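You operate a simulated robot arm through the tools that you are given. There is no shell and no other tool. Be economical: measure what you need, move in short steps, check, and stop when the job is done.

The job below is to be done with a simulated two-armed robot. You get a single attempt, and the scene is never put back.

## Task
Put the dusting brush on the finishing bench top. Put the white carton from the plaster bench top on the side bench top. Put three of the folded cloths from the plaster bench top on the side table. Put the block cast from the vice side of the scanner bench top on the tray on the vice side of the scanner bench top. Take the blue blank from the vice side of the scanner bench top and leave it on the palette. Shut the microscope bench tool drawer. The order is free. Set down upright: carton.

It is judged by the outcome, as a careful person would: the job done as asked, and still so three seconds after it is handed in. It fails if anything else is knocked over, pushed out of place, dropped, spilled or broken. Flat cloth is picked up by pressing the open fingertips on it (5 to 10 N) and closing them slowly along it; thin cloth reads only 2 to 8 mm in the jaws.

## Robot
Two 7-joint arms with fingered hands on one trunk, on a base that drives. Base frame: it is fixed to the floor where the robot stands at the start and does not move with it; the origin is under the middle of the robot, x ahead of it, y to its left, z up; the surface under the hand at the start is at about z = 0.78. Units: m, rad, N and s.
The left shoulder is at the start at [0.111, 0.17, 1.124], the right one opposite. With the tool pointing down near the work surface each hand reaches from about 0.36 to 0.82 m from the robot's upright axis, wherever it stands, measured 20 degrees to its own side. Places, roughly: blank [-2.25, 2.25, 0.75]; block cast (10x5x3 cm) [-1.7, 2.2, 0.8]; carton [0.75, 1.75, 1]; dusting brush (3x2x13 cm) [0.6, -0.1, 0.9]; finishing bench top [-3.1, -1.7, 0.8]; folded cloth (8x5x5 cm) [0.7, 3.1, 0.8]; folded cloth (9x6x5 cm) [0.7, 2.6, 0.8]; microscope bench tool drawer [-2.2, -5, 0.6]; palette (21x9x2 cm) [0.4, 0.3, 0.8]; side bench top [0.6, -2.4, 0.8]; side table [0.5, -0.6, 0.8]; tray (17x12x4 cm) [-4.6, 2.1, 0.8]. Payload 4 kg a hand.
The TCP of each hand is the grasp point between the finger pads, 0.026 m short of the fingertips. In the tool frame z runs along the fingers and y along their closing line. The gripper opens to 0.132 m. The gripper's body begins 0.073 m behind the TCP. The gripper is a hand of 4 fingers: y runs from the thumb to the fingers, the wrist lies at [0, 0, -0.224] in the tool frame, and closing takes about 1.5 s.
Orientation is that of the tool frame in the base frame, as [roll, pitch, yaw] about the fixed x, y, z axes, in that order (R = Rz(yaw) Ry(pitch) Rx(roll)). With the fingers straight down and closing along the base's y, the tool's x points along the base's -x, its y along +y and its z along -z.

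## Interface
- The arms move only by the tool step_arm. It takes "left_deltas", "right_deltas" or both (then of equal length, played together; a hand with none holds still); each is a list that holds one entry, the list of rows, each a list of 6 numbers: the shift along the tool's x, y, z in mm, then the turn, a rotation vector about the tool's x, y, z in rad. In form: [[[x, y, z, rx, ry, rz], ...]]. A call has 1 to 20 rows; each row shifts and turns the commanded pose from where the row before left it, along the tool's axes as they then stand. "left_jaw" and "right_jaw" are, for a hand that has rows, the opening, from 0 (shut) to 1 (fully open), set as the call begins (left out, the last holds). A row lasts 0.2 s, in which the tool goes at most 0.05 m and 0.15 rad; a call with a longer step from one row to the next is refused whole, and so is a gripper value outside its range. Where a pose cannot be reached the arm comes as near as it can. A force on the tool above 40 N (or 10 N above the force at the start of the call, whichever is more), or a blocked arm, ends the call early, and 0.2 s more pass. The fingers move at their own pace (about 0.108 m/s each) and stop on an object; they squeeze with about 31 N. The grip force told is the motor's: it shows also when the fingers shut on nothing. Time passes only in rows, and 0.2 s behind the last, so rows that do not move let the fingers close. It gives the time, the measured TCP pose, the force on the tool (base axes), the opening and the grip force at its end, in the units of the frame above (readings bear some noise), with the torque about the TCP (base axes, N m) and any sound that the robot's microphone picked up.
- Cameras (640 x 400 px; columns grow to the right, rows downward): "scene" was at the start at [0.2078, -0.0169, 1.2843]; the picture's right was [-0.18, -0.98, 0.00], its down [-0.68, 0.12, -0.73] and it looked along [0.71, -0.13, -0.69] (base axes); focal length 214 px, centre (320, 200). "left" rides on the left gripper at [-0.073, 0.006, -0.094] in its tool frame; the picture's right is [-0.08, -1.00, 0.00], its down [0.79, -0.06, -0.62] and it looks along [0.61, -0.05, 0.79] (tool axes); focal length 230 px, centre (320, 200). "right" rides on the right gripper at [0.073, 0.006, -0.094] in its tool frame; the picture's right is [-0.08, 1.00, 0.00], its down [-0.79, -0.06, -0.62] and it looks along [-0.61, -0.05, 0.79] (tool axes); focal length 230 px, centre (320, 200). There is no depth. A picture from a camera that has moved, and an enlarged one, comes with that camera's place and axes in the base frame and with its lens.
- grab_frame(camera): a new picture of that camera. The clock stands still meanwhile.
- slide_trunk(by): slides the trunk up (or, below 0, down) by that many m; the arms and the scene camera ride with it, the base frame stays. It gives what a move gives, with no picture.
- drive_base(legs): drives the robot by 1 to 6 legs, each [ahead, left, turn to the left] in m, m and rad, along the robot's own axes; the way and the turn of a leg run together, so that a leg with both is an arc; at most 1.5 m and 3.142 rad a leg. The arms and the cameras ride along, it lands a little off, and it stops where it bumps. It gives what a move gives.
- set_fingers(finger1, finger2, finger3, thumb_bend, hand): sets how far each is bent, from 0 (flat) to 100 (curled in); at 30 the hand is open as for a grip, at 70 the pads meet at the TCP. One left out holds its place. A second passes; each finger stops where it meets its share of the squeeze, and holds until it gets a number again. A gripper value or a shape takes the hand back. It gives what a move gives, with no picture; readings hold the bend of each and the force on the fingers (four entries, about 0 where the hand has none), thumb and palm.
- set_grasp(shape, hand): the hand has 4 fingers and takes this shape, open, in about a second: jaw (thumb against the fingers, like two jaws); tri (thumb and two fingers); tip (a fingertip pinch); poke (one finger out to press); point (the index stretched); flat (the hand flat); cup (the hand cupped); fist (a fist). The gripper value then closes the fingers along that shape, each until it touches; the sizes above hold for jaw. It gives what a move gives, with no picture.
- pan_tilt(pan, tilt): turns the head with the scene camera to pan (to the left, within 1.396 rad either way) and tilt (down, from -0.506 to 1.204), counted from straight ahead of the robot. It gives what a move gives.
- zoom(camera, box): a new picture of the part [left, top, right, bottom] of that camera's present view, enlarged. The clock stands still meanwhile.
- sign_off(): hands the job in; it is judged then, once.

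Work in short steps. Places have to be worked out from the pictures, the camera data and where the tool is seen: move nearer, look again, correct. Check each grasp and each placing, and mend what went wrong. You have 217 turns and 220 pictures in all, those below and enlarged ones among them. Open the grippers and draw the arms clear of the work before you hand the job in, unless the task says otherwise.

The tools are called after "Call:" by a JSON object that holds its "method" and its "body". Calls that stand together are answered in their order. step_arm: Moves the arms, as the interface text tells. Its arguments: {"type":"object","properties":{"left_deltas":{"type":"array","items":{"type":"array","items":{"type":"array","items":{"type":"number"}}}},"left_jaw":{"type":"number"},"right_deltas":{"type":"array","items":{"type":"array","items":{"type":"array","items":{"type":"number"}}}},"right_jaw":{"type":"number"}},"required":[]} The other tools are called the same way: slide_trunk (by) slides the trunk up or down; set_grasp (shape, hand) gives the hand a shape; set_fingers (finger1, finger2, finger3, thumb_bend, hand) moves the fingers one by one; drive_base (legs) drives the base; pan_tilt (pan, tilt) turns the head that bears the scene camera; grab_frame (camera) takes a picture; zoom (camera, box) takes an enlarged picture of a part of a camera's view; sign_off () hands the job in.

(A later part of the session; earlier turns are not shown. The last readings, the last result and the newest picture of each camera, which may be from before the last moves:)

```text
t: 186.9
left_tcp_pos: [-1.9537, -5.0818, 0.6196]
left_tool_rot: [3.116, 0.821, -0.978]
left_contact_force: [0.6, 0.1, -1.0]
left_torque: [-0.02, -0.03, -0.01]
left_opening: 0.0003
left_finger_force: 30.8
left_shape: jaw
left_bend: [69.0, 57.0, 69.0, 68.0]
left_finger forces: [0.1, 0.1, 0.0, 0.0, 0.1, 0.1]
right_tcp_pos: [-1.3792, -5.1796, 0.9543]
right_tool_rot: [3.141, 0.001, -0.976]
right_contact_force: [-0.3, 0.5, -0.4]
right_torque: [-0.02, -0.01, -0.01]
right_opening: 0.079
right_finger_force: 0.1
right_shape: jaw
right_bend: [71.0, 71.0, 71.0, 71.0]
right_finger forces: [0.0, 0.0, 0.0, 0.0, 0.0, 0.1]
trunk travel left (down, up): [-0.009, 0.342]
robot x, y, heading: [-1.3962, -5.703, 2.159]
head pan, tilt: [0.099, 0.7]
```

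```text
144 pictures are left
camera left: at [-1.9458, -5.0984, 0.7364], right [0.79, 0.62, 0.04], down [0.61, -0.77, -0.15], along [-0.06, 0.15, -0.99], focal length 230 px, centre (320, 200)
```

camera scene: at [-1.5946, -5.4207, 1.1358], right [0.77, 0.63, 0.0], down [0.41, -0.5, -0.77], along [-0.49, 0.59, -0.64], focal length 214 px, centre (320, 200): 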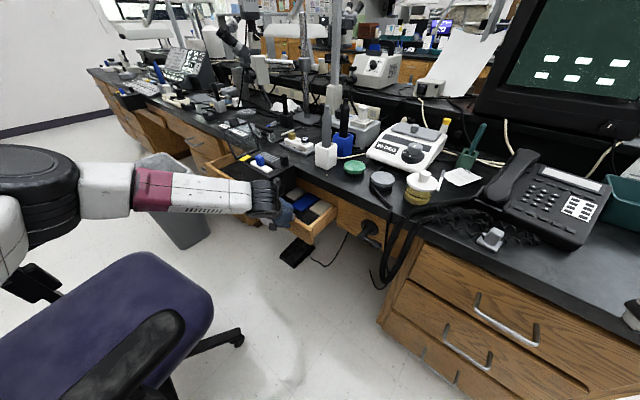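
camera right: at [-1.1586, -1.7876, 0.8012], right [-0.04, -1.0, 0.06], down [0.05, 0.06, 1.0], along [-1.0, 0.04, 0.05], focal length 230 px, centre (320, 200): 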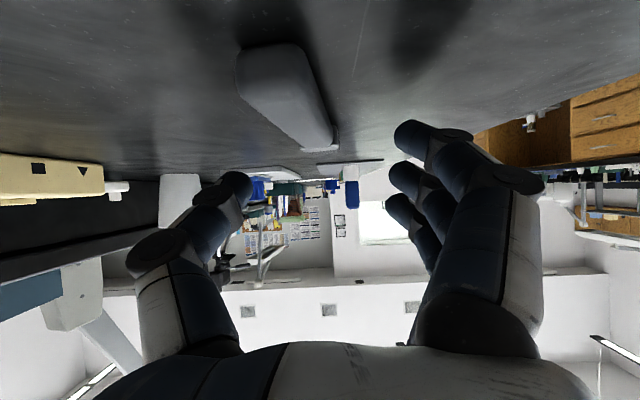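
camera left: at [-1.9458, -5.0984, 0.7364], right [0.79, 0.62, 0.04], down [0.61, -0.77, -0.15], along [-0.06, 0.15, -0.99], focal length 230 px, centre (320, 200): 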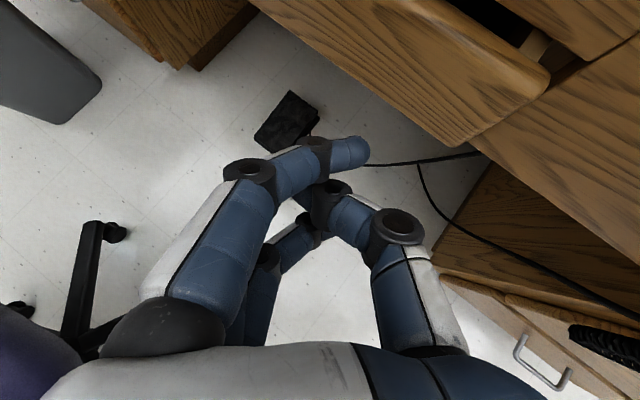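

Approach to light contact and hold pressure for a while (possibly a soft-close resistance).

Call:
{"method": "step_arm", "body": {"left_deltas": [[[-11.1, -11.1, 12.2, 0, 0, 0], [-11.1, -11.1, 12.2, 0, 0, 0], [-5.5, -5.5, 6.1, 0, 0, 0], [-2.8, -2.8, 3, 0, 0, 0], [-1.4, -1.4, 1.5, 0, 0, 0], [0, 0, 0, 0, 0, 0], [0, 0, 0, 0, 0, 0], [0, 0, 0, 0, 0, 0], [0, 0, 0, 0, 0, 0], [-1.4, -1.4, 1.5, 0, 0, 0], [0, 0, 0, 0, 0, 0], [0, 0, 0, 0, 0, 0], [0, 0, 0, 0, 0, 0], [0, 0, 0, 0, 0, 0]]]}}

Call:
{"method": "grab_frame", "body": {"camera": "left"}}

```text
t: 189.9
left_tcp_pos: [-1.9545, -5.0228, 0.6215]
left_tool_rot: [3.117, 0.82, -0.978]
left_contact_force: [-0.7, 0.4, -0.2]
left_torque: [0.02, 0.01, 0.02]
left_opening: 0.0001
left_finger_force: 31.2
left_shape: jaw
left_bend: [69.0, 57.0, 69.0, 68.0]
left_finger forces: [0.0, 0.0, 0.0, 0.0, 0.1, 0.0]
right_tcp_pos: [-1.3782, -5.1809, 0.9545]
right_tool_rot: [-3.141, 0.002, -0.975]
right_contact_force: [0.0, 1.0, -1.4]
right_torque: [0.03, -0.01, -0.03]
right_opening: 0.0787
right_finger_force: 0.0
right_shape: jaw
right_bend: [71.0, 71.0, 71.0, 71.0]
right_finger forces: [0.1, 0.0, 0.0, 0.0, 0.0, 0.0]
trunk travel left (down, up): [-0.009, 0.342]
robot x, y, heading: [-1.392, -5.702, 2.163]
head pan, tilt: [0.099, 0.7]
```

```text
143 pictures are left
camera left: at [-1.9467, -5.0397, 0.7389], right [0.79, 0.62, 0.04], down [0.61, -0.77, -0.15], along [-0.06, 0.15, -0.99], focal length 230 px, centre (320, 200)
```

left: 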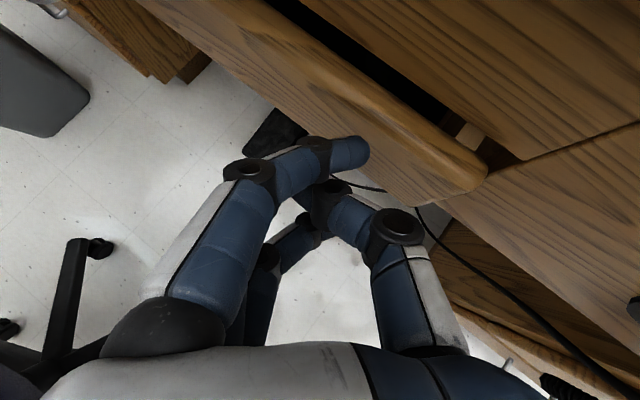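

Contact is at the panel and it appears to be a hard stop. Clear the hand away and take a high zoom to judge whether it is shut.

Call:
{"method": "step_arm", "body": {"left_deltas": [[[22.2, 22.2, -24.8, 0, 0, 0], [22.2, 22.2, -24.8, 0, 0, 0], [22.2, 22.2, -24.8, 0, 0, 0], [-28, 0, -28, 0, 0, 0], [-28, 0, -28, 0, 0, 0], [-28, 0, -28, 0, 0, 0], [-28, 0, -28, 0, 0, 0], [-28, 0, -28, 0, 0, 0], [0, 0, 0, 0, 0, 0]]]}}

Call:
{"method": "zoom", "body": {"camera": "scene", "box": [285, 175, 365, 225]}}

Call:
{"method": "grab_frame", "body": {"camera": "scene"}}

```text
t: 191.9
left_tcp_pos: [-1.9458, -5.1452, 0.8263]
left_tool_rot: [3.115, 0.818, -0.977]
left_contact_force: [0.7, -0.2, -0.3]
left_torque: [-0.01, 0.0, 0.04]
left_opening: 0.0001
left_finger_force: 31.1
left_shape: jaw
left_bend: [69.0, 57.0, 69.0, 68.0]
left_finger forces: [0.1, 0.1, 0.1, 0.0, 0.0, 0.0]
right_tcp_pos: [-1.3789, -5.1802, 0.9557]
right_tool_rot: [3.141, 0.002, -0.975]
right_contact_force: [0.1, 0.1, -0.1]
right_torque: [-0.02, -0.02, 0.0]
right_opening: 0.079
right_finger_force: 0.0
right_shape: jaw
right_bend: [71.0, 71.0, 71.0, 71.0]
right_finger forces: [0.0, 0.1, 0.0, 0.0, 0.0, 0.0]
trunk travel left (down, up): [-0.009, 0.342]
robot x, y, heading: [-1.3947, -5.7028, 2.166]
head pan, tilt: [0.099, 0.7]
```

```text
8.00 times, centred on (325, 200) of scene
camera zoom: at [-1.5966, -5.4242, 1.1355], right [0.77, 0.64, 0.0], down [0.41, -0.49, -0.76], along [-0.49, 0.59, -0.64], focal length 1716 px, centre (280, 200)
```

zoom: 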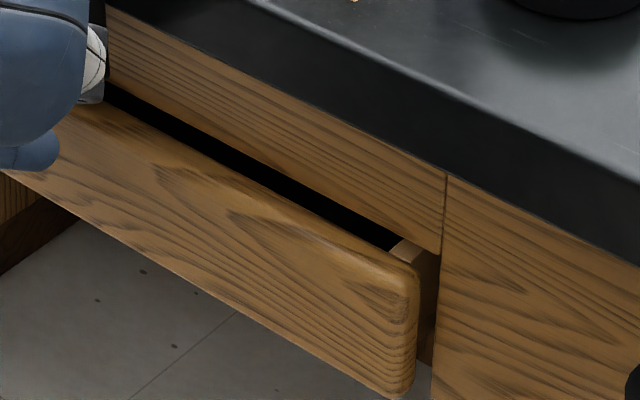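

```text
141 pictures are left
camera scene: at [-1.5966, -5.4242, 1.1355], right [0.77, 0.64, 0.0], down [0.41, -0.49, -0.76], along [-0.49, 0.59, -0.64], focal length 214 px, centre (320, 200)
```

scene: 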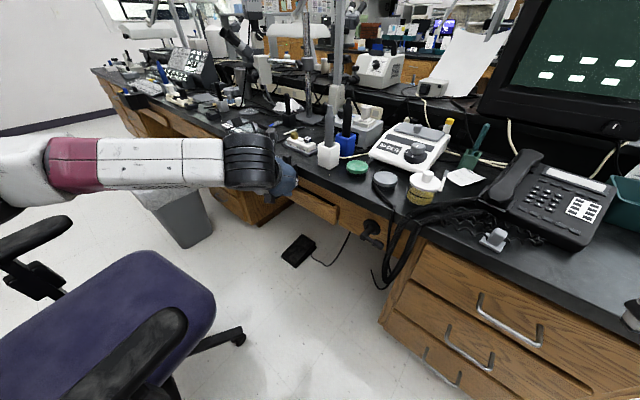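

The panel now sits with its rear at the apron plane like the other overlay drawer fronts, at a firm stop: shut. Raise the trunk, restore the left hand, and leave.

Call:
{"method": "slide_trunk", "body": {"by": 0.2}}

Call:
{"method": "step_arm", "body": {"left_deltas": [[[0, 0, 0, 0, 0.137, 0], [0, 0, 0, 0, 0.137, 0], [0, 0, 0, 0, 0.137, 0], [0, 0, 0, 0, 0.137, 0], [0, 0, 0, 0, 0.137, 0], [0, 0, 0, 0, 0.133, 0], [40, 0, -20, 0, 0, 0], [40, 0, -20, 0, 0, 0], [40, 0, -20, 0, 0, 0], [40, 0, -20, 0, 0, 0], [40, 0, 0, 0, 0, 0]]], "left_jaw": 1}}

Call:
{"method": "zoom", "body": {"camera": "scene", "box": [180, 150, 380, 290]}}

```text
t: 194.1
left_tcp_pos: [-1.9468, -5.1452, 1.023]
left_tool_rot: [3.115, 0.818, -0.977]
left_contact_force: [-0.2, 0.6, 0.8]
left_torque: [0.0, 0.0, -0.01]
left_opening: 0.0
left_finger_force: 30.7
left_shape: jaw
left_bend: [69.0, 57.0, 69.0, 68.0]
left_finger forces: [0.0, 0.0, 0.1, 0.0, 0.1, 0.0]
right_tcp_pos: [-1.3794, -5.1791, 1.1544]
right_tool_rot: [-3.14, 0.001, -0.974]
right_contact_force: [-0.2, -0.1, -0.6]
right_torque: [0.0, 0.0, 0.0]
right_opening: 0.0792
right_finger_force: 0.2
right_shape: jaw
right_bend: [71.0, 71.0, 71.0, 71.0]
right_finger forces: [0.1, 0.0, 0.0, 0.0, 0.0, 0.0]
trunk travel left (down, up): [-0.209, 0.142]
robot x, y, heading: [-1.3958, -5.7076, 2.162]
head pan, tilt: [0.099, 0.7]
```

```text
t: 196.5
left_tcp_pos: [-1.8059, -5.3389, 1.0896]
left_tool_rot: [3.124, 0.07, -0.958]
left_contact_force: [0.1, -0.9, 0.6]
left_torque: [0.02, 0.02, 0.0]
left_opening: 0.132
left_finger_force: 0.0
left_shape: jaw
left_bend: [30.0, 30.0, 30.0, 30.0]
left_finger forces: [0.0, 0.0, 0.0, 0.0, 0.0, 0.1]
left hand out of reach, approached as far as the arm can: row 5, 6
right_tcp_pos: [-1.3781, -5.1811, 1.1551]
right_tool_rot: [3.141, 0.004, -0.977]
right_contact_force: [0.3, 1.1, -1.0]
right_torque: [-0.01, 0.01, 0.01]
right_opening: 0.0791
right_finger_force: 0.2
right_shape: jaw
right_bend: [71.0, 71.0, 71.0, 71.0]
right_finger forces: [0.0, 0.0, 0.0, 0.0, 0.0, 0.0]
trunk travel left (down, up): [-0.209, 0.142]
robot x, y, heading: [-1.3962, -5.7041, 2.169]
head pan, tilt: [0.099, 0.7]
```

```text
2.86 times, centred on (280, 220) of scene
camera zoom: at [-1.4876, -5.5839, 1.3629], right [0.77, 0.64, 0.0], down [0.41, -0.49, -0.77], along [-0.49, 0.59, -0.64], focal length 613 px, centre (434, 143)
```

zoom: 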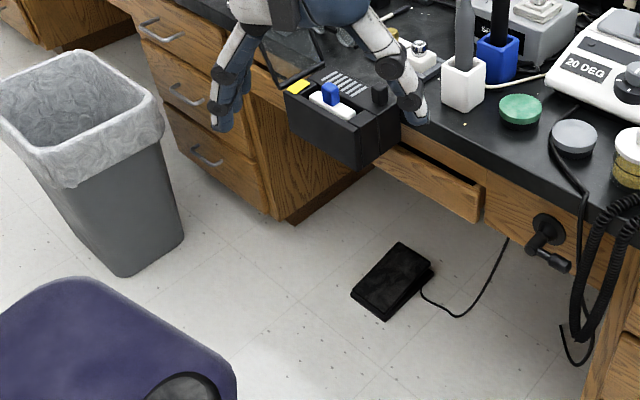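

Next: the scanner bench (far side, y≈2.2). Back away, face +y, and drive up the end corridor.

Call:
{"method": "drive_base", "body": {"legs": [[-0.3, 0, 0], [0, 0, -0.6], [0, -0.85, 0], [1.4, 0, 0], [1.4, 0, 0]]}}

```text
t: 220.7
left_tcp_pos: [-0.4938, -2.6277, 1.0886]
left_tool_rot: [3.124, 0.068, -1.568]
left_contact_force: [0.5, 0.5, 0.1]
left_torque: [0.03, 0.02, 0.01]
left_opening: 0.132
left_finger_force: 0.1
left_shape: jaw
left_bend: [30.0, 30.0, 30.0, 30.0]
left_finger forces: [0.1, 0.0, 0.1, 0.0, 0.0, 0.1]
right_tcp_pos: [-0.052, -2.7428, 1.1539]
right_tool_rot: [-3.14, 0.003, -1.581]
right_contact_force: [0.2, -0.1, 0.1]
right_torque: [0.02, -0.02, 0.0]
right_opening: 0.0791
right_finger_force: 0.1
right_shape: jaw
right_bend: [71.0, 71.0, 71.0, 71.0]
right_finger forces: [0.1, 0.0, 0.1, 0.1, 0.0, 0.1]
trunk travel left (down, up): [-0.209, 0.142]
robot x, y, heading: [-0.3636, -3.1655, 1.56]
head pan, tilt: [0.099, 0.7]
```

Continue up the corridor to y≈2.9.

Call:
{"method": "drive_base", "body": {"legs": [[1.5, 0, 0], [1.5, 0, 0], [1.5, 0, 0], [1.5, 0, 0]]}}

Call:
{"method": "pan_tilt", "body": {"pan": 1.2, "tilt": 0.45}}

Call:
{"method": "grab_frame", "body": {"camera": "scene"}}

Call:
{"method": "pan_tilt", "body": {"pan": -0.7, "tilt": 0.5}}

Call:
{"method": "grab_frame", "body": {"camera": "scene"}}

```text
t: 248.9
left_tcp_pos: [-0.3927, 3.3053, 1.0896]
left_tool_rot: [3.124, 0.069, -1.582]
left_contact_force: [0.2, 0.0, -0.1]
left_torque: [-0.02, 0.0, -0.01]
left_opening: 0.1318
left_finger_force: 0.0
left_shape: jaw
left_bend: [30.0, 30.0, 30.0, 30.0]
left_finger forces: [0.0, 0.0, 0.1, 0.1, 0.0, 0.0]
right_tcp_pos: [0.0467, 3.1853, 1.1546]
right_tool_rot: [3.142, 0.001, -1.596]
right_contact_force: [0.4, 0.0, -0.4]
right_torque: [-0.01, -0.02, 0.04]
right_opening: 0.0792
right_finger_force: 0.0
right_shape: jaw
right_bend: [71.0, 71.0, 71.0, 71.0]
right_finger forces: [0.1, 0.0, 0.0, 0.0, 0.1, 0.0]
trunk travel left (down, up): [-0.209, 0.142]
robot x, y, heading: [-0.2704, 2.7702, 1.55]
head pan, tilt: [0.099, 0.7]
```

```text
t: 250.2
left_tcp_pos: [-0.3932, 3.3056, 1.0889]
left_tool_rot: [3.125, 0.071, -1.582]
left_contact_force: [-0.3, 0.1, -1.4]
left_torque: [0.04, -0.02, 0.02]
left_opening: 0.1318
left_finger_force: 0.0
left_shape: jaw
left_bend: [30.0, 30.0, 30.0, 30.0]
left_finger forces: [0.0, 0.0, 0.1, 0.1, 0.0, 0.0]
right_tcp_pos: [0.0471, 3.1857, 1.1541]
right_tool_rot: [-3.14, 0.002, -1.595]
right_contact_force: [-0.3, -0.7, -0.4]
right_torque: [0.03, 0.0, 0.03]
right_opening: 0.0789
right_finger_force: 0.1
right_shape: jaw
right_bend: [71.0, 71.0, 71.0, 71.0]
right_finger forces: [0.0, 0.0, 0.0, 0.0, 0.0, 0.0]
trunk travel left (down, up): [-0.209, 0.142]
robot x, y, heading: [-0.2699, 2.7687, 1.548]
head pan, tilt: [1.201, 0.45]
```

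```text
139 pictures are left
camera scene: at [-0.3539, 2.8716, 1.3848], right [0.39, 0.92, 0.0], down [0.4, -0.17, -0.9], along [-0.83, 0.35, -0.44], focal length 214 px, centre (320, 200)
```

scene: 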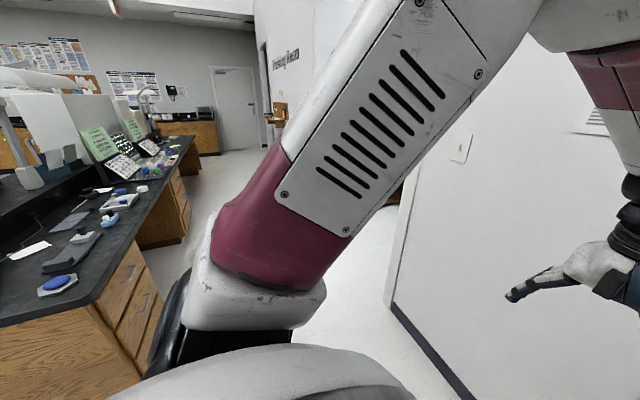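

```text
t: 252.1
left_tcp_pos: [-0.3925, 3.306, 1.0901]
left_tool_rot: [3.124, 0.069, -1.581]
left_contact_force: [-0.3, 0.5, -1.1]
left_torque: [0.02, -0.03, 0.0]
left_opening: 0.1319
left_finger_force: 0.0
left_shape: jaw
left_bend: [30.0, 30.0, 30.0, 30.0]
left_finger forces: [0.1, 0.0, 0.0, 0.0, 0.0, 0.0]
right_tcp_pos: [0.0458, 3.1853, 1.1549]
right_tool_rot: [3.14, 0.0, -1.595]
right_contact_force: [-0.2, 0.0, 0.2]
right_torque: [0.01, -0.03, 0.01]
right_opening: 0.079
right_finger_force: 0.2
right_shape: jaw
right_bend: [71.0, 71.0, 71.0, 71.0]
right_finger forces: [0.0, 0.1, 0.1, 0.0, 0.0, 0.0]
trunk travel left (down, up): [-0.209, 0.142]
robot x, y, heading: [-0.2711, 2.7741, 1.55]
head pan, tilt: [-0.7, 0.499]
```

```text
138 pictures are left
camera scene: at [-0.2088, 2.9043, 1.3804], right [0.75, -0.66, 0.0], down [-0.32, -0.36, -0.88], along [0.58, 0.66, -0.48], focal length 214 px, centre (320, 200)
```

scene: 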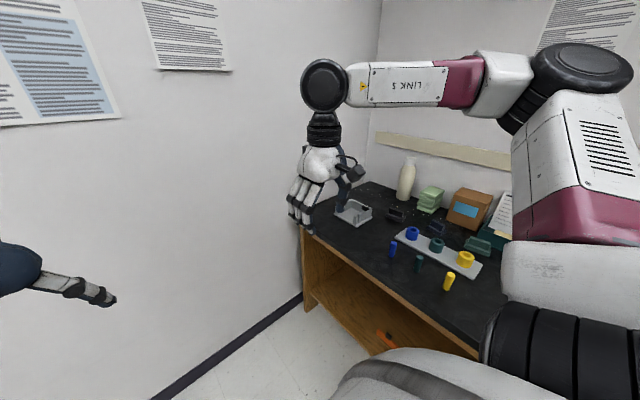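

I can see the scanner bench's vice side. Drive along it and face it at x≈-1.95.

Call:
{"method": "drive_base", "body": {"legs": [[0, 0, 1.57], [1.45, -0.17, 0], [0.2, 0, 0], [0, 0, 1.57]]}}

Call:
{"method": "pan_tilt", "body": {"pan": 0, "tilt": 0.6}}

Call:
{"method": "grab_frame", "body": {"camera": "scene"}}

```text
t: 268.0
left_tcp_pos: [-1.7863, 2.4946, 1.0888]
left_tool_rot: [3.123, 0.07, 1.529]
left_contact_force: [0.0, -0.6, -0.5]
left_torque: [-0.01, -0.02, 0.01]
left_opening: 0.132
left_finger_force: 0.0
left_shape: jaw
left_bend: [30.0, 30.0, 30.0, 30.0]
left_finger forces: [0.0, 0.0, 0.0, 0.0, 0.1, 0.0]
right_tcp_pos: [-2.2208, 2.6322, 1.1544]
right_tool_rot: [-3.142, 0.003, 1.513]
right_contact_force: [0.2, 0.1, 0.7]
right_torque: [0.02, 0.01, 0.01]
right_opening: 0.079
right_finger_force: 0.1
right_shape: jaw
right_bend: [71.0, 71.0, 71.0, 71.0]
right_finger forces: [0.0, 0.0, 0.0, 0.0, 0.1, 0.1]
trunk travel left (down, up): [-0.209, 0.142]
robot x, y, heading: [-1.8858, 3.037, -1.63]
head pan, tilt: [-0.7, 0.499]
```

```text
t: 269.1
left_tcp_pos: [-1.7842, 2.4958, 1.0873]
left_tool_rot: [3.124, 0.071, 1.528]
left_contact_force: [0.3, -0.4, -0.8]
left_torque: [0.0, 0.0, 0.04]
left_opening: 0.132
left_finger_force: 0.1
left_shape: jaw
left_bend: [30.0, 30.0, 30.0, 30.0]
left_finger forces: [0.0, 0.1, 0.0, 0.1, 0.1, 0.0]
right_tcp_pos: [-2.22, 2.6312, 1.1547]
right_tool_rot: [-3.141, 0.001, 1.514]
right_contact_force: [0.2, 0.5, 0.5]
right_torque: [-0.06, -0.05, -0.01]
right_opening: 0.0791
right_finger_force: 0.1
right_shape: jaw
right_bend: [71.0, 71.0, 71.0, 71.0]
right_finger forces: [0.0, 0.0, 0.1, 0.0, 0.1, 0.0]
trunk travel left (down, up): [-0.209, 0.142]
robot x, y, heading: [-1.8898, 3.0378, -1.627]
head pan, tilt: [0.0, 0.6]
```

```text
137 pictures are left
camera scene: at [-1.8981, 2.8773, 1.3713], right [-1.0, 0.06, 0.0], down [0.03, 0.56, -0.83], along [-0.05, -0.82, -0.56], focal length 214 px, centre (320, 200)
```

scene: 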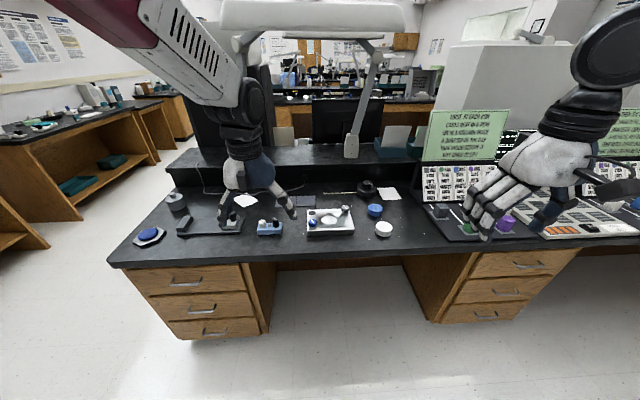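

Zoom in on the bench items.

Call:
{"method": "zoom", "body": {"camera": "scene", "box": [120, 170, 320, 260]}}

Call:
{"method": "zoom", "body": {"camera": "scene", "box": [290, 170, 450, 250]}}

Call:
{"method": "zoom", "body": {"camera": "scene", "box": [400, 150, 640, 250]}}

```text
3.20 times, centred on (220, 215) of scene
camera zoom: at [-1.8981, 2.8773, 1.3713], right [-1.0, 0.06, 0.0], down [0.03, 0.56, -0.83], along [-0.05, -0.82, -0.56], focal length 686 px, centre (640, 152)
```

zoom: 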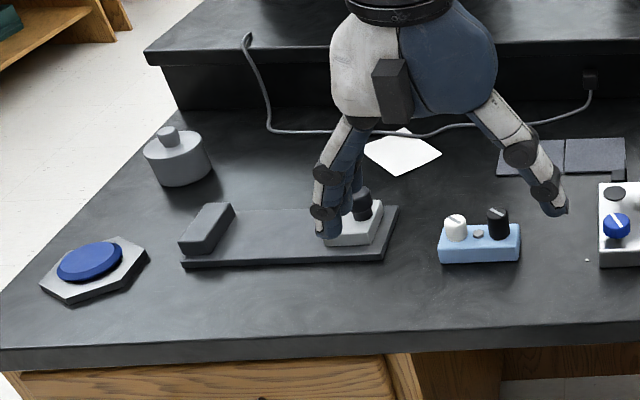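

```text
4.00 times, centred on (370, 210) of scene
camera zoom: at [-1.8981, 2.8773, 1.3713], right [-1.0, 0.06, 0.0], down [0.03, 0.56, -0.83], along [-0.05, -0.82, -0.56], focal length 858 px, centre (120, 160)
```

zoom: 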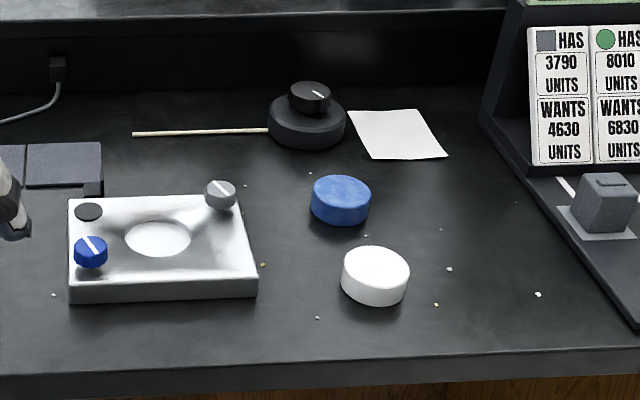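

```text
2.67 times, centred on (520, 200) of scene
camera zoom: at [-1.8981, 2.8773, 1.3713], right [-1.0, 0.06, 0.0], down [0.03, 0.56, -0.83], along [-0.05, -0.82, -0.56], focal length 572 px, centre (-213, 200)
```

zoom: 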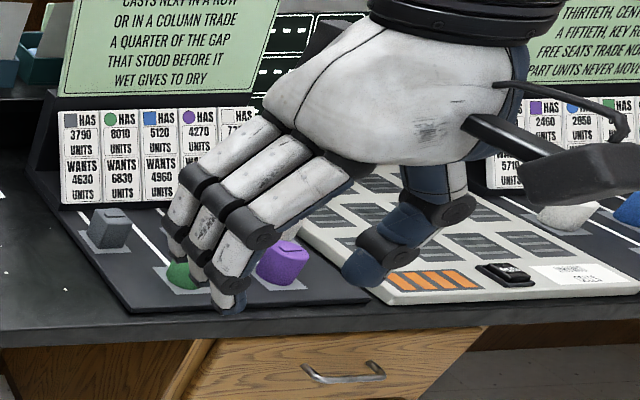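

The light-blue 10×5×3 block at (-1.73, 2.20) matches the block cast; the blue puck at (-2.21, 2.09) is the blank. Move 0.28 m closer.

Call:
{"method": "drive_base", "body": {"legs": [[0.28, 0, 0.05]]}}

Call:
{"method": "grab_frame", "body": {"camera": "scene"}}

Call:
{"method": "grab_frame", "body": {"camera": "left"}}

```text
t: 271.0
left_tcp_pos: [-1.7627, 2.2289, 1.0898]
left_tool_rot: [3.125, 0.068, 1.586]
left_contact_force: [-0.4, -0.2, -0.5]
left_torque: [-0.04, 0.01, 0.01]
left_opening: 0.1319
left_finger_force: 0.2
left_shape: jaw
left_bend: [30.0, 30.0, 30.0, 30.0]
left_finger forces: [0.0, 0.0, 0.0, 0.0, 0.0, 0.0]
right_tcp_pos: [-2.2047, 2.3395, 1.1538]
right_tool_rot: [-3.141, 0.001, 1.569]
right_contact_force: [0.9, 0.0, -0.3]
right_torque: [0.0, -0.01, 0.0]
right_opening: 0.0789
right_finger_force: 0.0
right_shape: jaw
right_bend: [71.0, 71.0, 71.0, 71.0]
right_finger forces: [0.0, 0.0, 0.1, 0.0, 0.0, 0.1]
trunk travel left (down, up): [-0.209, 0.142]
robot x, y, heading: [-1.8956, 2.7658, -1.572]
head pan, tilt: [0.0, 0.6]
```

```text
133 pictures are left
camera scene: at [-1.8972, 2.6026, 1.3713], right [-1.0, 0.0, 0.0], down [0.0, 0.57, -0.82], along [0.0, -0.82, -0.57], focal length 214 px, centre (320, 200)
```

scene: 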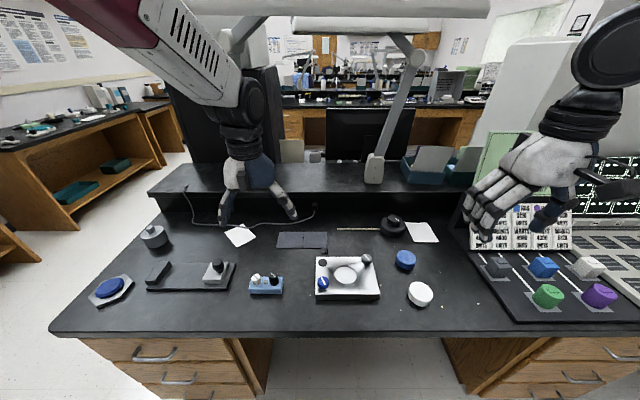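

```text
132 pictures are left
camera left: at [-1.7574, 2.1627, 1.1875], right [-1.0, -0.09, -0.01], down [-0.08, 0.82, 0.56], along [-0.04, 0.56, -0.83], focal length 230 px, centre (320, 200)
```

left: 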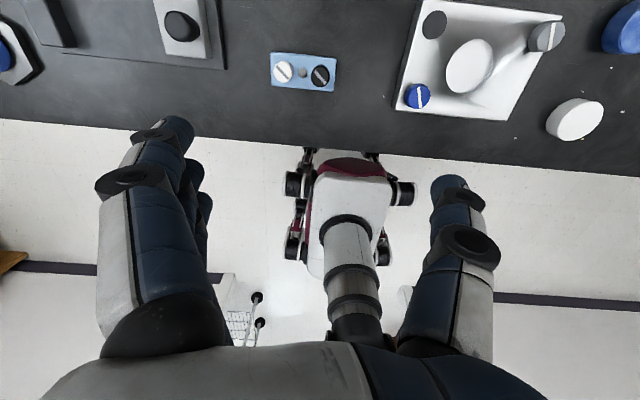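

Align the left hand over the block: level it, rotate 90° so it closes across the 5 cm width, and centre at (-1.729, 2.202).

Call:
{"method": "step_arm", "body": {"left_deltas": [[[0, 0, 0, 0.0166, 0.068, 0], [27, 34, 0, 0, 0, 0], [0, 0, 0, 0, 0, -0.145], [0, 0, 0, 0, 0, -0.145], [0, 0, 0, 0, 0, -0.145], [0, 0, 0, 0, 0, -0.145], [0, 0, 0, 0, 0, -0.145], [0, 0, 0, 0, 0, -0.145], [0, 0, 0, 0, 0, -0.145], [0, 0, 0, 0, 0, -0.145], [0, 0, 0, 0, 0, -0.145], [0, 0, 0, 0, 0, -0.145], [0, 0, 0, 0, 0, -0.145], [0, 0, 0, 0, 0, 0]]]}}

Call:
{"method": "grab_frame", "body": {"camera": "left"}}

```text
t: 274.0
left_tcp_pos: [-1.7225, 2.2539, 1.0926]
left_tool_rot: [3.14, -0.072, -3.065]
left_contact_force: [0.0, 0.1, -0.6]
left_torque: [-0.03, -0.02, 0.01]
left_opening: 0.1321
left_finger_force: 0.1
left_shape: jaw
left_bend: [30.0, 30.0, 30.0, 30.0]
left_finger forces: [0.0, 0.1, 0.0, 0.0, 0.1, 0.0]
right_tcp_pos: [-2.2046, 2.3397, 1.1541]
right_tool_rot: [3.141, 0.002, 1.569]
right_contact_force: [0.0, 0.1, 1.0]
right_torque: [0.0, 0.02, -0.01]
right_opening: 0.0791
right_finger_force: 0.0
right_shape: jaw
right_bend: [71.0, 71.0, 71.0, 71.0]
right_finger forces: [0.0, 0.1, 0.0, 0.1, 0.0, 0.0]
trunk travel left (down, up): [-0.209, 0.142]
robot x, y, heading: [-1.8971, 2.763, -1.573]
head pan, tilt: [0.0, 0.6]
```

```text
131 pictures are left
camera left: at [-1.6425, 2.2664, 1.1816], right [0.15, -0.99, -0.01], down [-0.73, -0.12, 0.67], along [-0.66, -0.1, -0.74], focal length 230 px, centre (320, 200)
```

left: 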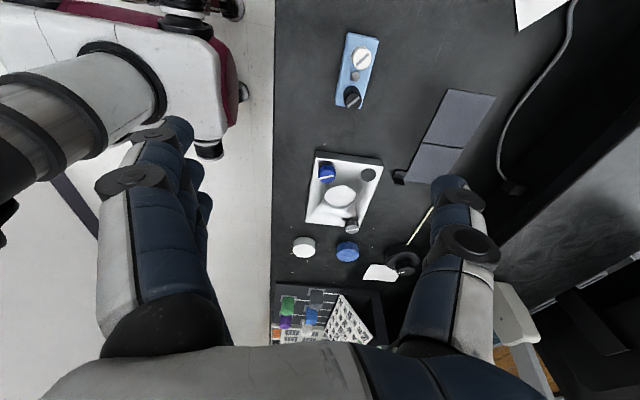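

Correct the residual tilt/yaw and offset, then descend halfway and re-check.

Call:
{"method": "step_arm", "body": {"left_deltas": [[[0, 0, 0, 0, -0.072, 0.036], [4, -26, 0, 0, 0, 0], [4, -26, 0, 0, 0, 0], [0, 0, 40, 0, 0, 0], [0, 0, 40, 0, 0, 0], [0, 0, 40, 0, 0, 0], [0, 0, 40, 0, 0, 0], [0, 0, 0, 0, 0, 0]]]}}

Call:
{"method": "grab_frame", "body": {"camera": "left"}}

```text
t: 275.8
left_tcp_pos: [-1.7102, 2.2014, 0.9358]
left_tool_rot: [-3.135, 0.021, -3.078]
left_contact_force: [-0.7, 0.0, -0.7]
left_torque: [0.01, 0.01, 0.01]
left_opening: 0.1316
left_finger_force: 0.0
left_shape: jaw
left_bend: [30.0, 30.0, 30.0, 30.0]
left_finger forces: [0.0, 0.1, 0.1, 0.0, 0.0, 0.1]
right_tcp_pos: [-2.2053, 2.3405, 1.1543]
right_tool_rot: [-3.141, 0.005, 1.57]
right_contact_force: [-0.8, -0.5, 0.0]
right_torque: [-0.01, 0.0, 0.0]
right_opening: 0.0792
right_finger_force: 0.1
right_shape: jaw
right_bend: [71.0, 71.0, 71.0, 71.0]
right_finger forces: [0.0, 0.0, 0.0, 0.0, 0.0, 0.1]
trunk travel left (down, up): [-0.209, 0.142]
robot x, y, heading: [-1.8971, 2.766, -1.574]
head pan, tilt: [0.0, 0.6]
```

```text
130 pictures are left
camera left: at [-1.6395, 2.2121, 1.0313], right [0.14, -0.99, 0.01], down [-0.79, -0.11, 0.6], along [-0.59, -0.09, -0.8], focal length 230 px, centre (320, 200)
```

left: 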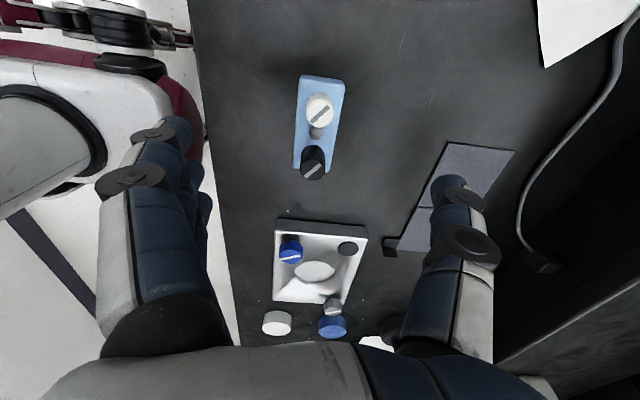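

Shift 17 mm, fine-tune yaw, and descend to grasp height (fingertips just above bench).

Call:
{"method": "step_arm", "body": {"left_deltas": [[[17, 1, 0, 0, 0.021, 0.035], [0, 0, 40, 0, 0, 0], [0, 0, 40, 0, 0, 0], [0, 0, 35, 0, 0, 0], [0, 0, 20, 0, 0, 0], [0, 0, 0, 0, 0, 0]]]}}

Call:
{"method": "grab_frame", "body": {"camera": "left"}}

Call:
{"method": "zoom", "body": {"camera": "scene", "box": [200, 210, 340, 320]}}

```text
t: 277.4
left_tcp_pos: [-1.7071, 2.1965, 0.801]
left_tool_rot: [-3.135, 0.02, -3.092]
left_contact_force: [-0.6, 0.8, 0.1]
left_torque: [-0.01, 0.0, -0.01]
left_opening: 0.1318
left_finger_force: 0.0
left_shape: jaw
left_bend: [30.0, 30.0, 30.0, 30.0]
left_finger forces: [0.0, 0.0, 0.1, 0.1, 0.0, 0.1]
right_tcp_pos: [-2.2058, 2.3397, 1.1551]
right_tool_rot: [-3.14, 0.002, 1.57]
right_contact_force: [-0.3, 0.0, -0.2]
right_torque: [-0.01, -0.02, 0.0]
right_opening: 0.0788
right_finger_force: 0.2
right_shape: jaw
right_bend: [71.0, 71.0, 71.0, 71.0]
right_finger forces: [0.0, 0.1, 0.0, 0.1, 0.0, 0.0]
trunk travel left (down, up): [-0.209, 0.142]
robot x, y, heading: [-1.8957, 2.7632, -1.568]
head pan, tilt: [0.0, 0.6]
stopped in row 6 (left hand): the arm was blocked; the commanded pose is now the measured one
```

```text
129 pictures are left
camera left: at [-1.6366, 2.207, 0.896], right [0.13, -0.99, 0.01], down [-0.79, -0.1, 0.6], along [-0.6, -0.08, -0.8], focal length 230 px, centre (320, 200)
```

left: 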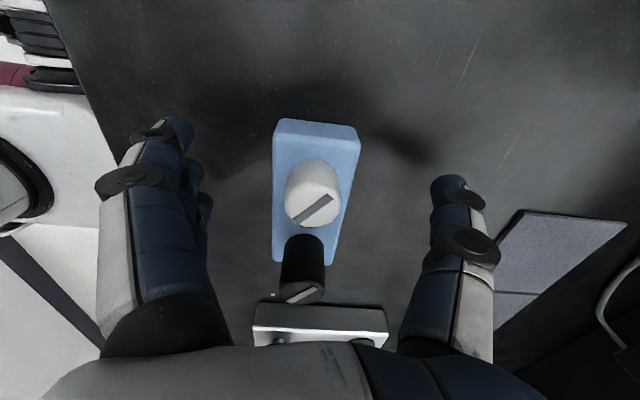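

```text
3.64 times, centred on (270, 265) of scene
camera zoom: at [-1.8968, 2.6032, 1.3713], right [-1.0, 0.0, 0.0], down [0.0, 0.57, -0.82], along [0.0, -0.82, -0.57], focal length 780 px, centre (502, -36)
```

zoom: 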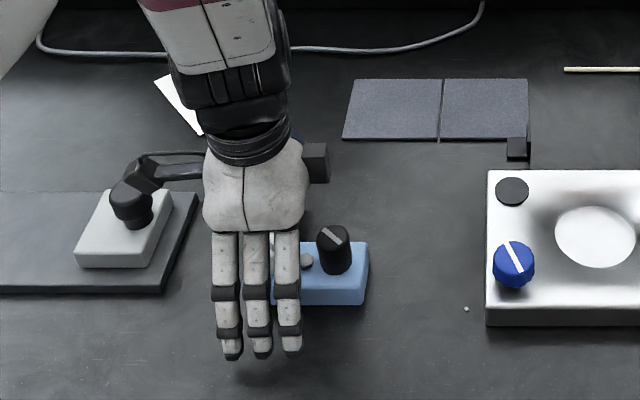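

The arm reports blocked though no force; look at the whole scene.

Call:
{"method": "grab_frame", "body": {"camera": "scene"}}

Call:
{"method": "pan_tilt", "body": {"pan": 0.5, "tilt": 0.2}}

Call:
{"method": "grab_frame", "body": {"camera": "scene"}}

```text
127 pictures are left
camera scene: at [-1.8968, 2.6032, 1.3713], right [-1.0, 0.0, 0.0], down [0.0, 0.57, -0.82], along [0.0, -0.82, -0.57], focal length 214 px, centre (320, 200)
```

scene: 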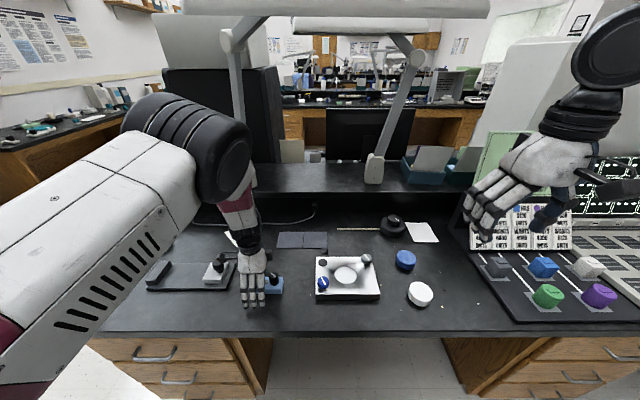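

```text
t: 278.4
left_tcp_pos: [-1.7077, 2.197, 0.8003]
left_tool_rot: [-3.136, 0.019, -3.091]
left_contact_force: [0.7, -0.2, 0.7]
left_torque: [-0.02, 0.01, -0.01]
left_opening: 0.1317
left_finger_force: 0.0
left_shape: jaw
left_bend: [30.0, 30.0, 30.0, 30.0]
left_finger forces: [0.0, 0.0, 0.1, 0.1, 0.1, 0.0]
right_tcp_pos: [-2.2045, 2.3405, 1.1547]
right_tool_rot: [-3.141, 0.002, 1.568]
right_contact_force: [-0.1, 0.1, -0.1]
right_torque: [-0.01, 0.03, -0.02]
right_opening: 0.0791
right_finger_force: 0.1
right_shape: jaw
right_bend: [71.0, 71.0, 71.0, 71.0]
right_finger forces: [0.0, 0.0, 0.0, 0.0, 0.0, 0.0]
trunk travel left (down, up): [-0.209, 0.142]
robot x, y, heading: [-1.8972, 2.7624, -1.573]
head pan, tilt: [0.499, 0.201]
```

```text
126 pictures are left
camera scene: at [-1.8526, 2.6098, 1.408], right [-0.88, -0.48, 0.0], down [-0.1, 0.18, -0.98], along [0.47, -0.86, -0.2], focal length 214 px, centre (320, 200)
```

scene: 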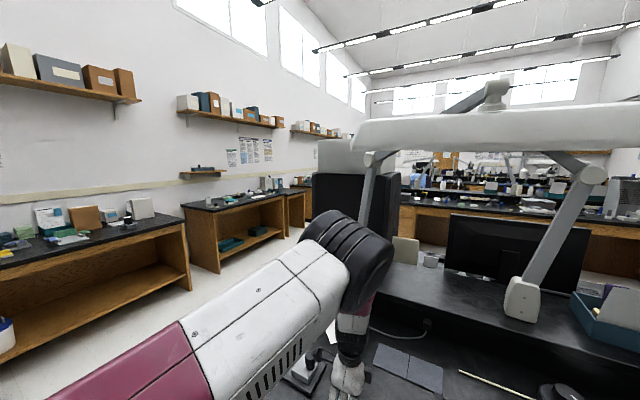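

Probably a wrist limit, but alignment is fine; I just need ~14 mm lower. Use the trunk for that, then close.

Call:
{"method": "slide_trunk", "body": {"by": -0.015}}

Call:
{"method": "step_arm", "body": {"left_deltas": [[[0, 0, 0, 0, 0, 0], [0, 0, 0, 0, 0, 0], [0, 0, 0, 0, 0, 0], [0, 0, 0, 0, 0, 0], [0, 0, 0, 0, 0, 0], [0, 0, 0, 0, 0, 0], [0, 0, 0, 0, 0, 0], [0, 0, 0, 0, 0, 0]]], "left_jaw": 0}}

Call:
{"method": "grab_frame", "body": {"camera": "left"}}

```text
t: 279.0
left_tcp_pos: [-1.6894, 2.1944, 0.7889]
left_tool_rot: [-3.133, -0.002, -3.038]
left_contact_force: [-0.2, 0.5, 0.2]
left_torque: [0.0, -0.03, 0.0]
left_opening: 0.1319
left_finger_force: 0.0
left_shape: jaw
left_bend: [30.0, 30.0, 30.0, 30.0]
left_finger forces: [0.0, 0.1, 0.0, 0.0, 0.0, 0.1]
right_tcp_pos: [-2.2058, 2.3405, 1.1403]
right_tool_rot: [3.141, 0.003, 1.569]
right_contact_force: [-0.3, 0.7, 1.1]
right_torque: [-0.01, 0.02, -0.03]
right_opening: 0.0789
right_finger_force: 0.0
right_shape: jaw
right_bend: [71.0, 71.0, 71.0, 71.0]
right_finger forces: [0.0, 0.0, 0.0, 0.1, 0.0, 0.1]
trunk travel left (down, up): [-0.194, 0.157]
robot x, y, heading: [-1.8976, 2.766, -1.574]
head pan, tilt: [0.499, 0.201]
```

```text
t: 280.8
left_tcp_pos: [-1.689, 2.1956, 0.7875]
left_tool_rot: [-3.137, -0.001, -3.036]
left_contact_force: [2.3, 0.5, 6.6]
left_torque: [0.31, 0.08, -0.08]
left_opening: 0.0297
left_finger_force: 31.1
left_shape: jaw
left_bend: [69.0, 73.0, 73.0, 71.0]
left_finger forces: [0.0, 19.1, 13.4, 0.0, 24.5, 0.0]
right_tcp_pos: [-2.2055, 2.3408, 1.14]
right_tool_rot: [3.141, 0.003, 1.57]
right_contact_force: [0.0, -0.7, -0.6]
right_torque: [0.0, -0.05, 0.01]
right_opening: 0.0792
right_finger_force: 0.0
right_shape: jaw
right_bend: [71.0, 71.0, 71.0, 71.0]
right_finger forces: [0.1, 0.0, 0.0, 0.1, 0.1, 0.0]
trunk travel left (down, up): [-0.194, 0.157]
robot x, y, heading: [-1.9002, 2.7653, -1.574]
head pan, tilt: [0.499, 0.201]
```

```text
125 pictures are left
camera left: at [-1.6165, 2.2093, 0.8803], right [0.18, -0.98, 0.01], down [-0.77, -0.14, 0.62], along [-0.61, -0.12, -0.79], focal length 230 px, centre (320, 200)
```

left: 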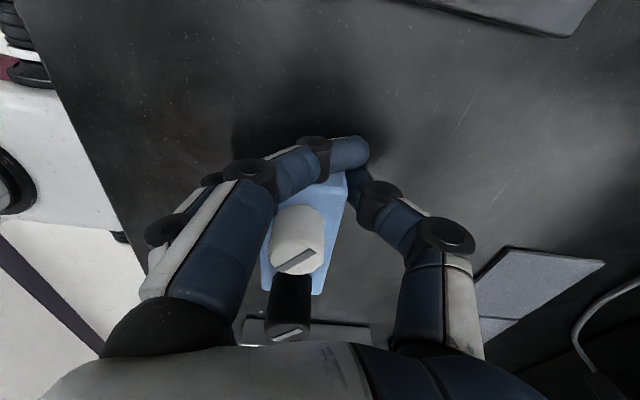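

The grip landed near the block's +x end. Open and shift the base ~3.5 cm to -x for a centred grip.

Call:
{"method": "step_arm", "body": {"left_deltas": [[[0, 0, 0, 0, 0, 0], [0, 0, 0, 0, 0, 0], [0, 0, 0, 0, 0, 0], [0, 0, 0, 0, 0, 0], [0, 0, 0, 0, 0, 0], [0, 0, 0, 0, 0, 0]]], "left_jaw": 0.9}}

Call:
{"method": "drive_base", "body": {"legs": [[0, -0.035, 0]]}}

Call:
{"method": "grab_frame", "body": {"camera": "left"}}

```text
t: 282.2
left_tcp_pos: [-1.6904, 2.1947, 0.7886]
left_tool_rot: [-3.134, -0.001, -3.036]
left_contact_force: [0.1, -0.1, 0.0]
left_torque: [0.01, -0.01, -0.03]
left_opening: 0.119
left_finger_force: 0.2
left_shape: jaw
left_bend: [47.0, 47.0, 47.0, 44.0]
left_finger forces: [0.1, 0.0, 0.0, 0.0, 0.0, 0.1]
right_tcp_pos: [-2.205, 2.3404, 1.1408]
right_tool_rot: [3.14, 0.001, 1.569]
right_contact_force: [-0.7, -0.5, -0.2]
right_torque: [0.04, 0.01, -0.05]
right_opening: 0.0791
right_finger_force: 0.1
right_shape: jaw
right_bend: [71.0, 71.0, 71.0, 71.0]
right_finger forces: [0.0, 0.0, 0.0, 0.0, 0.1, 0.0]
trunk travel left (down, up): [-0.194, 0.157]
robot x, y, heading: [-1.8993, 2.7651, -1.574]
head pan, tilt: [0.499, 0.201]
```

```text
t: 283.2
left_tcp_pos: [-1.7236, 2.1955, 0.7873]
left_tool_rot: [-3.136, -0.001, -3.037]
left_contact_force: [0.4, 0.1, -0.1]
left_torque: [0.01, -0.02, 0.04]
left_opening: 0.119
left_finger_force: 0.1
left_shape: jaw
left_bend: [47.0, 47.0, 47.0, 44.0]
left_finger forces: [0.1, 0.0, 0.0, 0.0, 0.0, 0.1]
right_tcp_pos: [-2.2394, 2.3396, 1.1392]
right_tool_rot: [-3.14, 0.001, 1.568]
right_contact_force: [-0.6, 0.2, 0.1]
right_torque: [0.02, 0.0, 0.01]
right_opening: 0.0793
right_finger_force: 0.1
right_shape: jaw
right_bend: [71.0, 71.0, 71.0, 71.0]
right_finger forces: [0.0, 0.0, 0.1, 0.0, 0.0, 0.0]
trunk travel left (down, up): [-0.194, 0.157]
robot x, y, heading: [-1.9339, 2.763, -1.575]
head pan, tilt: [0.499, 0.201]
```

```text
124 pictures are left
camera left: at [-1.6508, 2.2091, 0.8804], right [0.18, -0.98, 0.01], down [-0.77, -0.14, 0.62], along [-0.61, -0.12, -0.79], focal length 230 px, centre (320, 200)
```

left: 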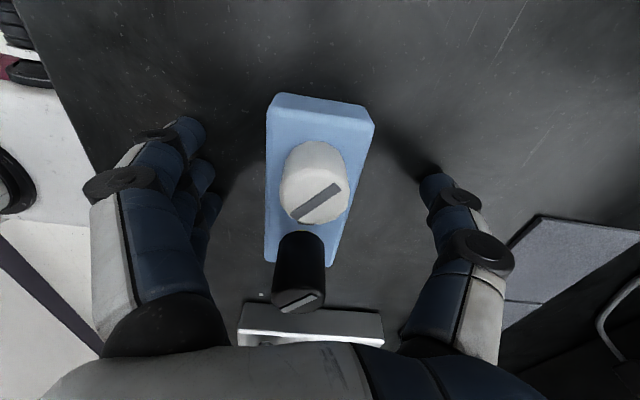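

Centred now. Close and lift slightly with the arm.

Call:
{"method": "step_arm", "body": {"left_deltas": [[[0, 0, 4, 0, 0, 0], [0, 0, 0, 0, 0, 0], [0, 0, 0, 0, 0, 0], [0, 0, 0, 0, 0, 0], [0, 0, 0, 0, 0, 0], [0, 0, 0, 0, 0, 0], [0, 0, 0, 0, 0, 0], [0, 0, 0, 0, 0, 0], [0, 0, 0, 0, 0, 0]]], "left_jaw": 0}}

Call:
{"method": "grab_frame", "body": {"camera": "left"}}

```text
t: 284.7
left_tcp_pos: [-1.7202, 2.194, 0.787]
left_tool_rot: [-3.131, -0.006, -3.022]
left_contact_force: [-5.0, 5.4, 29.1]
left_torque: [1.45, 0.37, 0.24]
left_opening: 0.0427
left_finger_force: 30.8
left_shape: jaw
left_bend: [73.0, 73.0, 73.0, 71.0]
left_finger forces: [14.7, 14.4, 28.7, 0.1, 26.3, 0.0]
right_tcp_pos: [-2.2412, 2.3425, 1.1404]
right_tool_rot: [3.141, 0.006, 1.568]
right_contact_force: [-0.1, 0.1, 0.5]
right_torque: [0.04, 0.0, 0.01]
right_opening: 0.079
right_finger_force: 0.0
right_shape: jaw
right_bend: [71.0, 71.0, 71.0, 71.0]
right_finger forces: [0.0, 0.0, 0.0, 0.0, 0.0, 0.0]
trunk travel left (down, up): [-0.194, 0.157]
robot x, y, heading: [-1.9329, 2.7655, -1.578]
head pan, tilt: [0.499, 0.201]
stopped in row 7 (left hand): the force on the tool passed its limit at 41 N (the readings are from after the stop); the commanded pose is now the measured one
```

```text
123 pictures are left
camera left: at [-1.6483, 2.2095, 0.88], right [0.2, -0.98, 0.01], down [-0.77, -0.15, 0.62], along [-0.61, -0.13, -0.78], focal length 230 px, centre (320, 200)
```

left: 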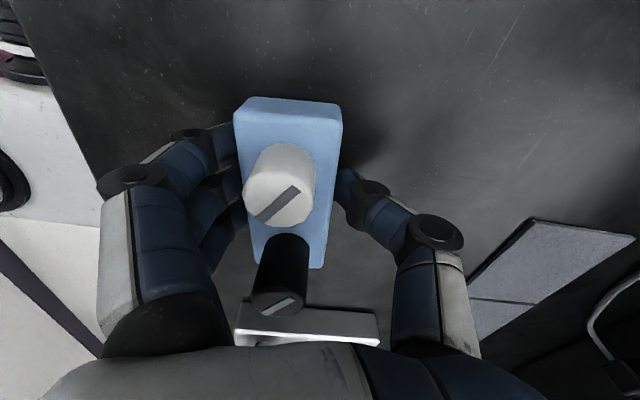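

Firm grasp with all fingers. Lift with the trunk.

Call:
{"method": "slide_trunk", "body": {"by": 0.12}}

Call:
{"method": "grab_frame", "body": {"camera": "left"}}

Call:
{"method": "pan_tilt", "body": {"pan": 0, "tilt": 0.7}}

Call:
{"method": "grab_frame", "body": {"camera": "scene"}}

```text
t: 286.2
left_tcp_pos: [-1.7174, 2.1927, 0.9028]
left_tool_rot: [-3.137, -0.006, -3.021]
left_contact_force: [0.7, 0.5, -3.3]
left_torque: [-0.05, -0.03, 0.02]
left_opening: 0.0426
left_finger_force: 31.4
left_shape: jaw
left_bend: [72.0, 72.0, 72.0, 71.0]
left_finger forces: [6.8, 7.5, 14.9, 0.1, 29.1, 0.0]
right_tcp_pos: [-2.2387, 2.339, 1.2592]
right_tool_rot: [-3.141, 0.002, 1.569]
right_contact_force: [-0.1, -0.3, -0.5]
right_torque: [0.04, -0.03, -0.03]
right_opening: 0.079
right_finger_force: 0.1
right_shape: jaw
right_bend: [71.0, 71.0, 71.0, 71.0]
right_finger forces: [0.0, 0.0, 0.1, 0.1, 0.1, 0.0]
trunk travel left (down, up): [-0.314, 0.037]
robot x, y, heading: [-1.9292, 2.7653, -1.575]
head pan, tilt: [0.499, 0.201]
```

```text
122 pictures are left
camera left: at [-1.6458, 2.2088, 0.9965], right [0.2, -0.98, 0.01], down [-0.77, -0.15, 0.62], along [-0.61, -0.13, -0.78], focal length 230 px, centre (320, 200)
```

left: 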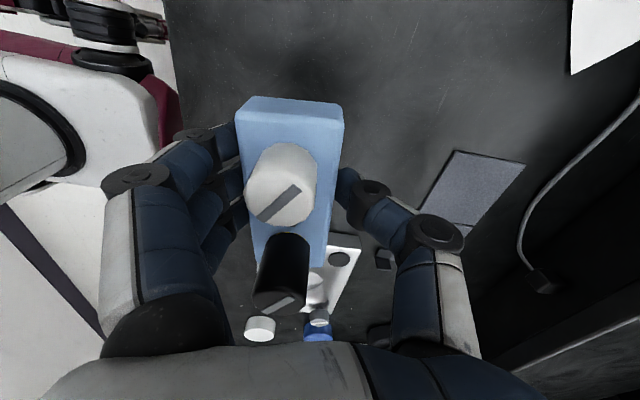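

```text
t: 287.1
left_tcp_pos: [-1.7179, 2.1926, 0.9047]
left_tool_rot: [-3.137, -0.005, -3.019]
left_contact_force: [0.4, -0.8, -2.3]
left_torque: [-0.05, -0.05, 0.0]
left_opening: 0.0424
left_finger_force: 30.9
left_shape: jaw
left_bend: [72.0, 72.0, 72.0, 71.0]
left_finger forces: [6.9, 7.5, 14.9, 0.0, 29.2, 0.0]
right_tcp_pos: [-2.2394, 2.3393, 1.2598]
right_tool_rot: [-3.14, 0.003, 1.569]
right_contact_force: [0.4, -0.7, 0.2]
right_torque: [-0.05, 0.0, 0.02]
right_opening: 0.0792
right_finger_force: 0.0
right_shape: jaw
right_bend: [71.0, 71.0, 71.0, 71.0]
right_finger forces: [0.0, 0.0, 0.0, 0.0, 0.1, 0.0]
trunk travel left (down, up): [-0.314, 0.037]
robot x, y, heading: [-1.9291, 2.7661, -1.576]
head pan, tilt: [0.0, 0.7]
```

```text
121 pictures are left
camera scene: at [-1.9309, 2.6364, 1.4696], right [-1.0, 0.0, 0.0], down [0.0, 0.64, -0.77], along [0.0, -0.77, -0.64], focal length 214 px, centre (320, 200)
```

scene: 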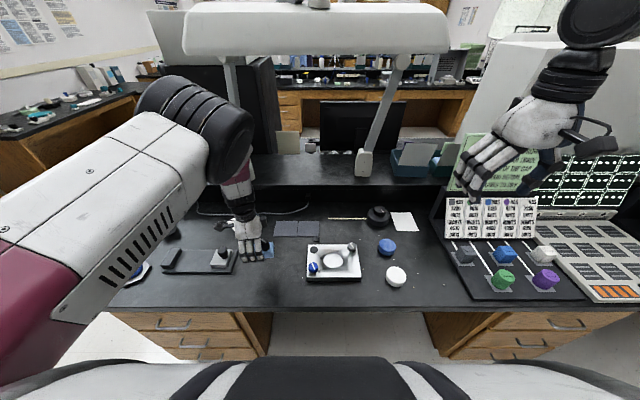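

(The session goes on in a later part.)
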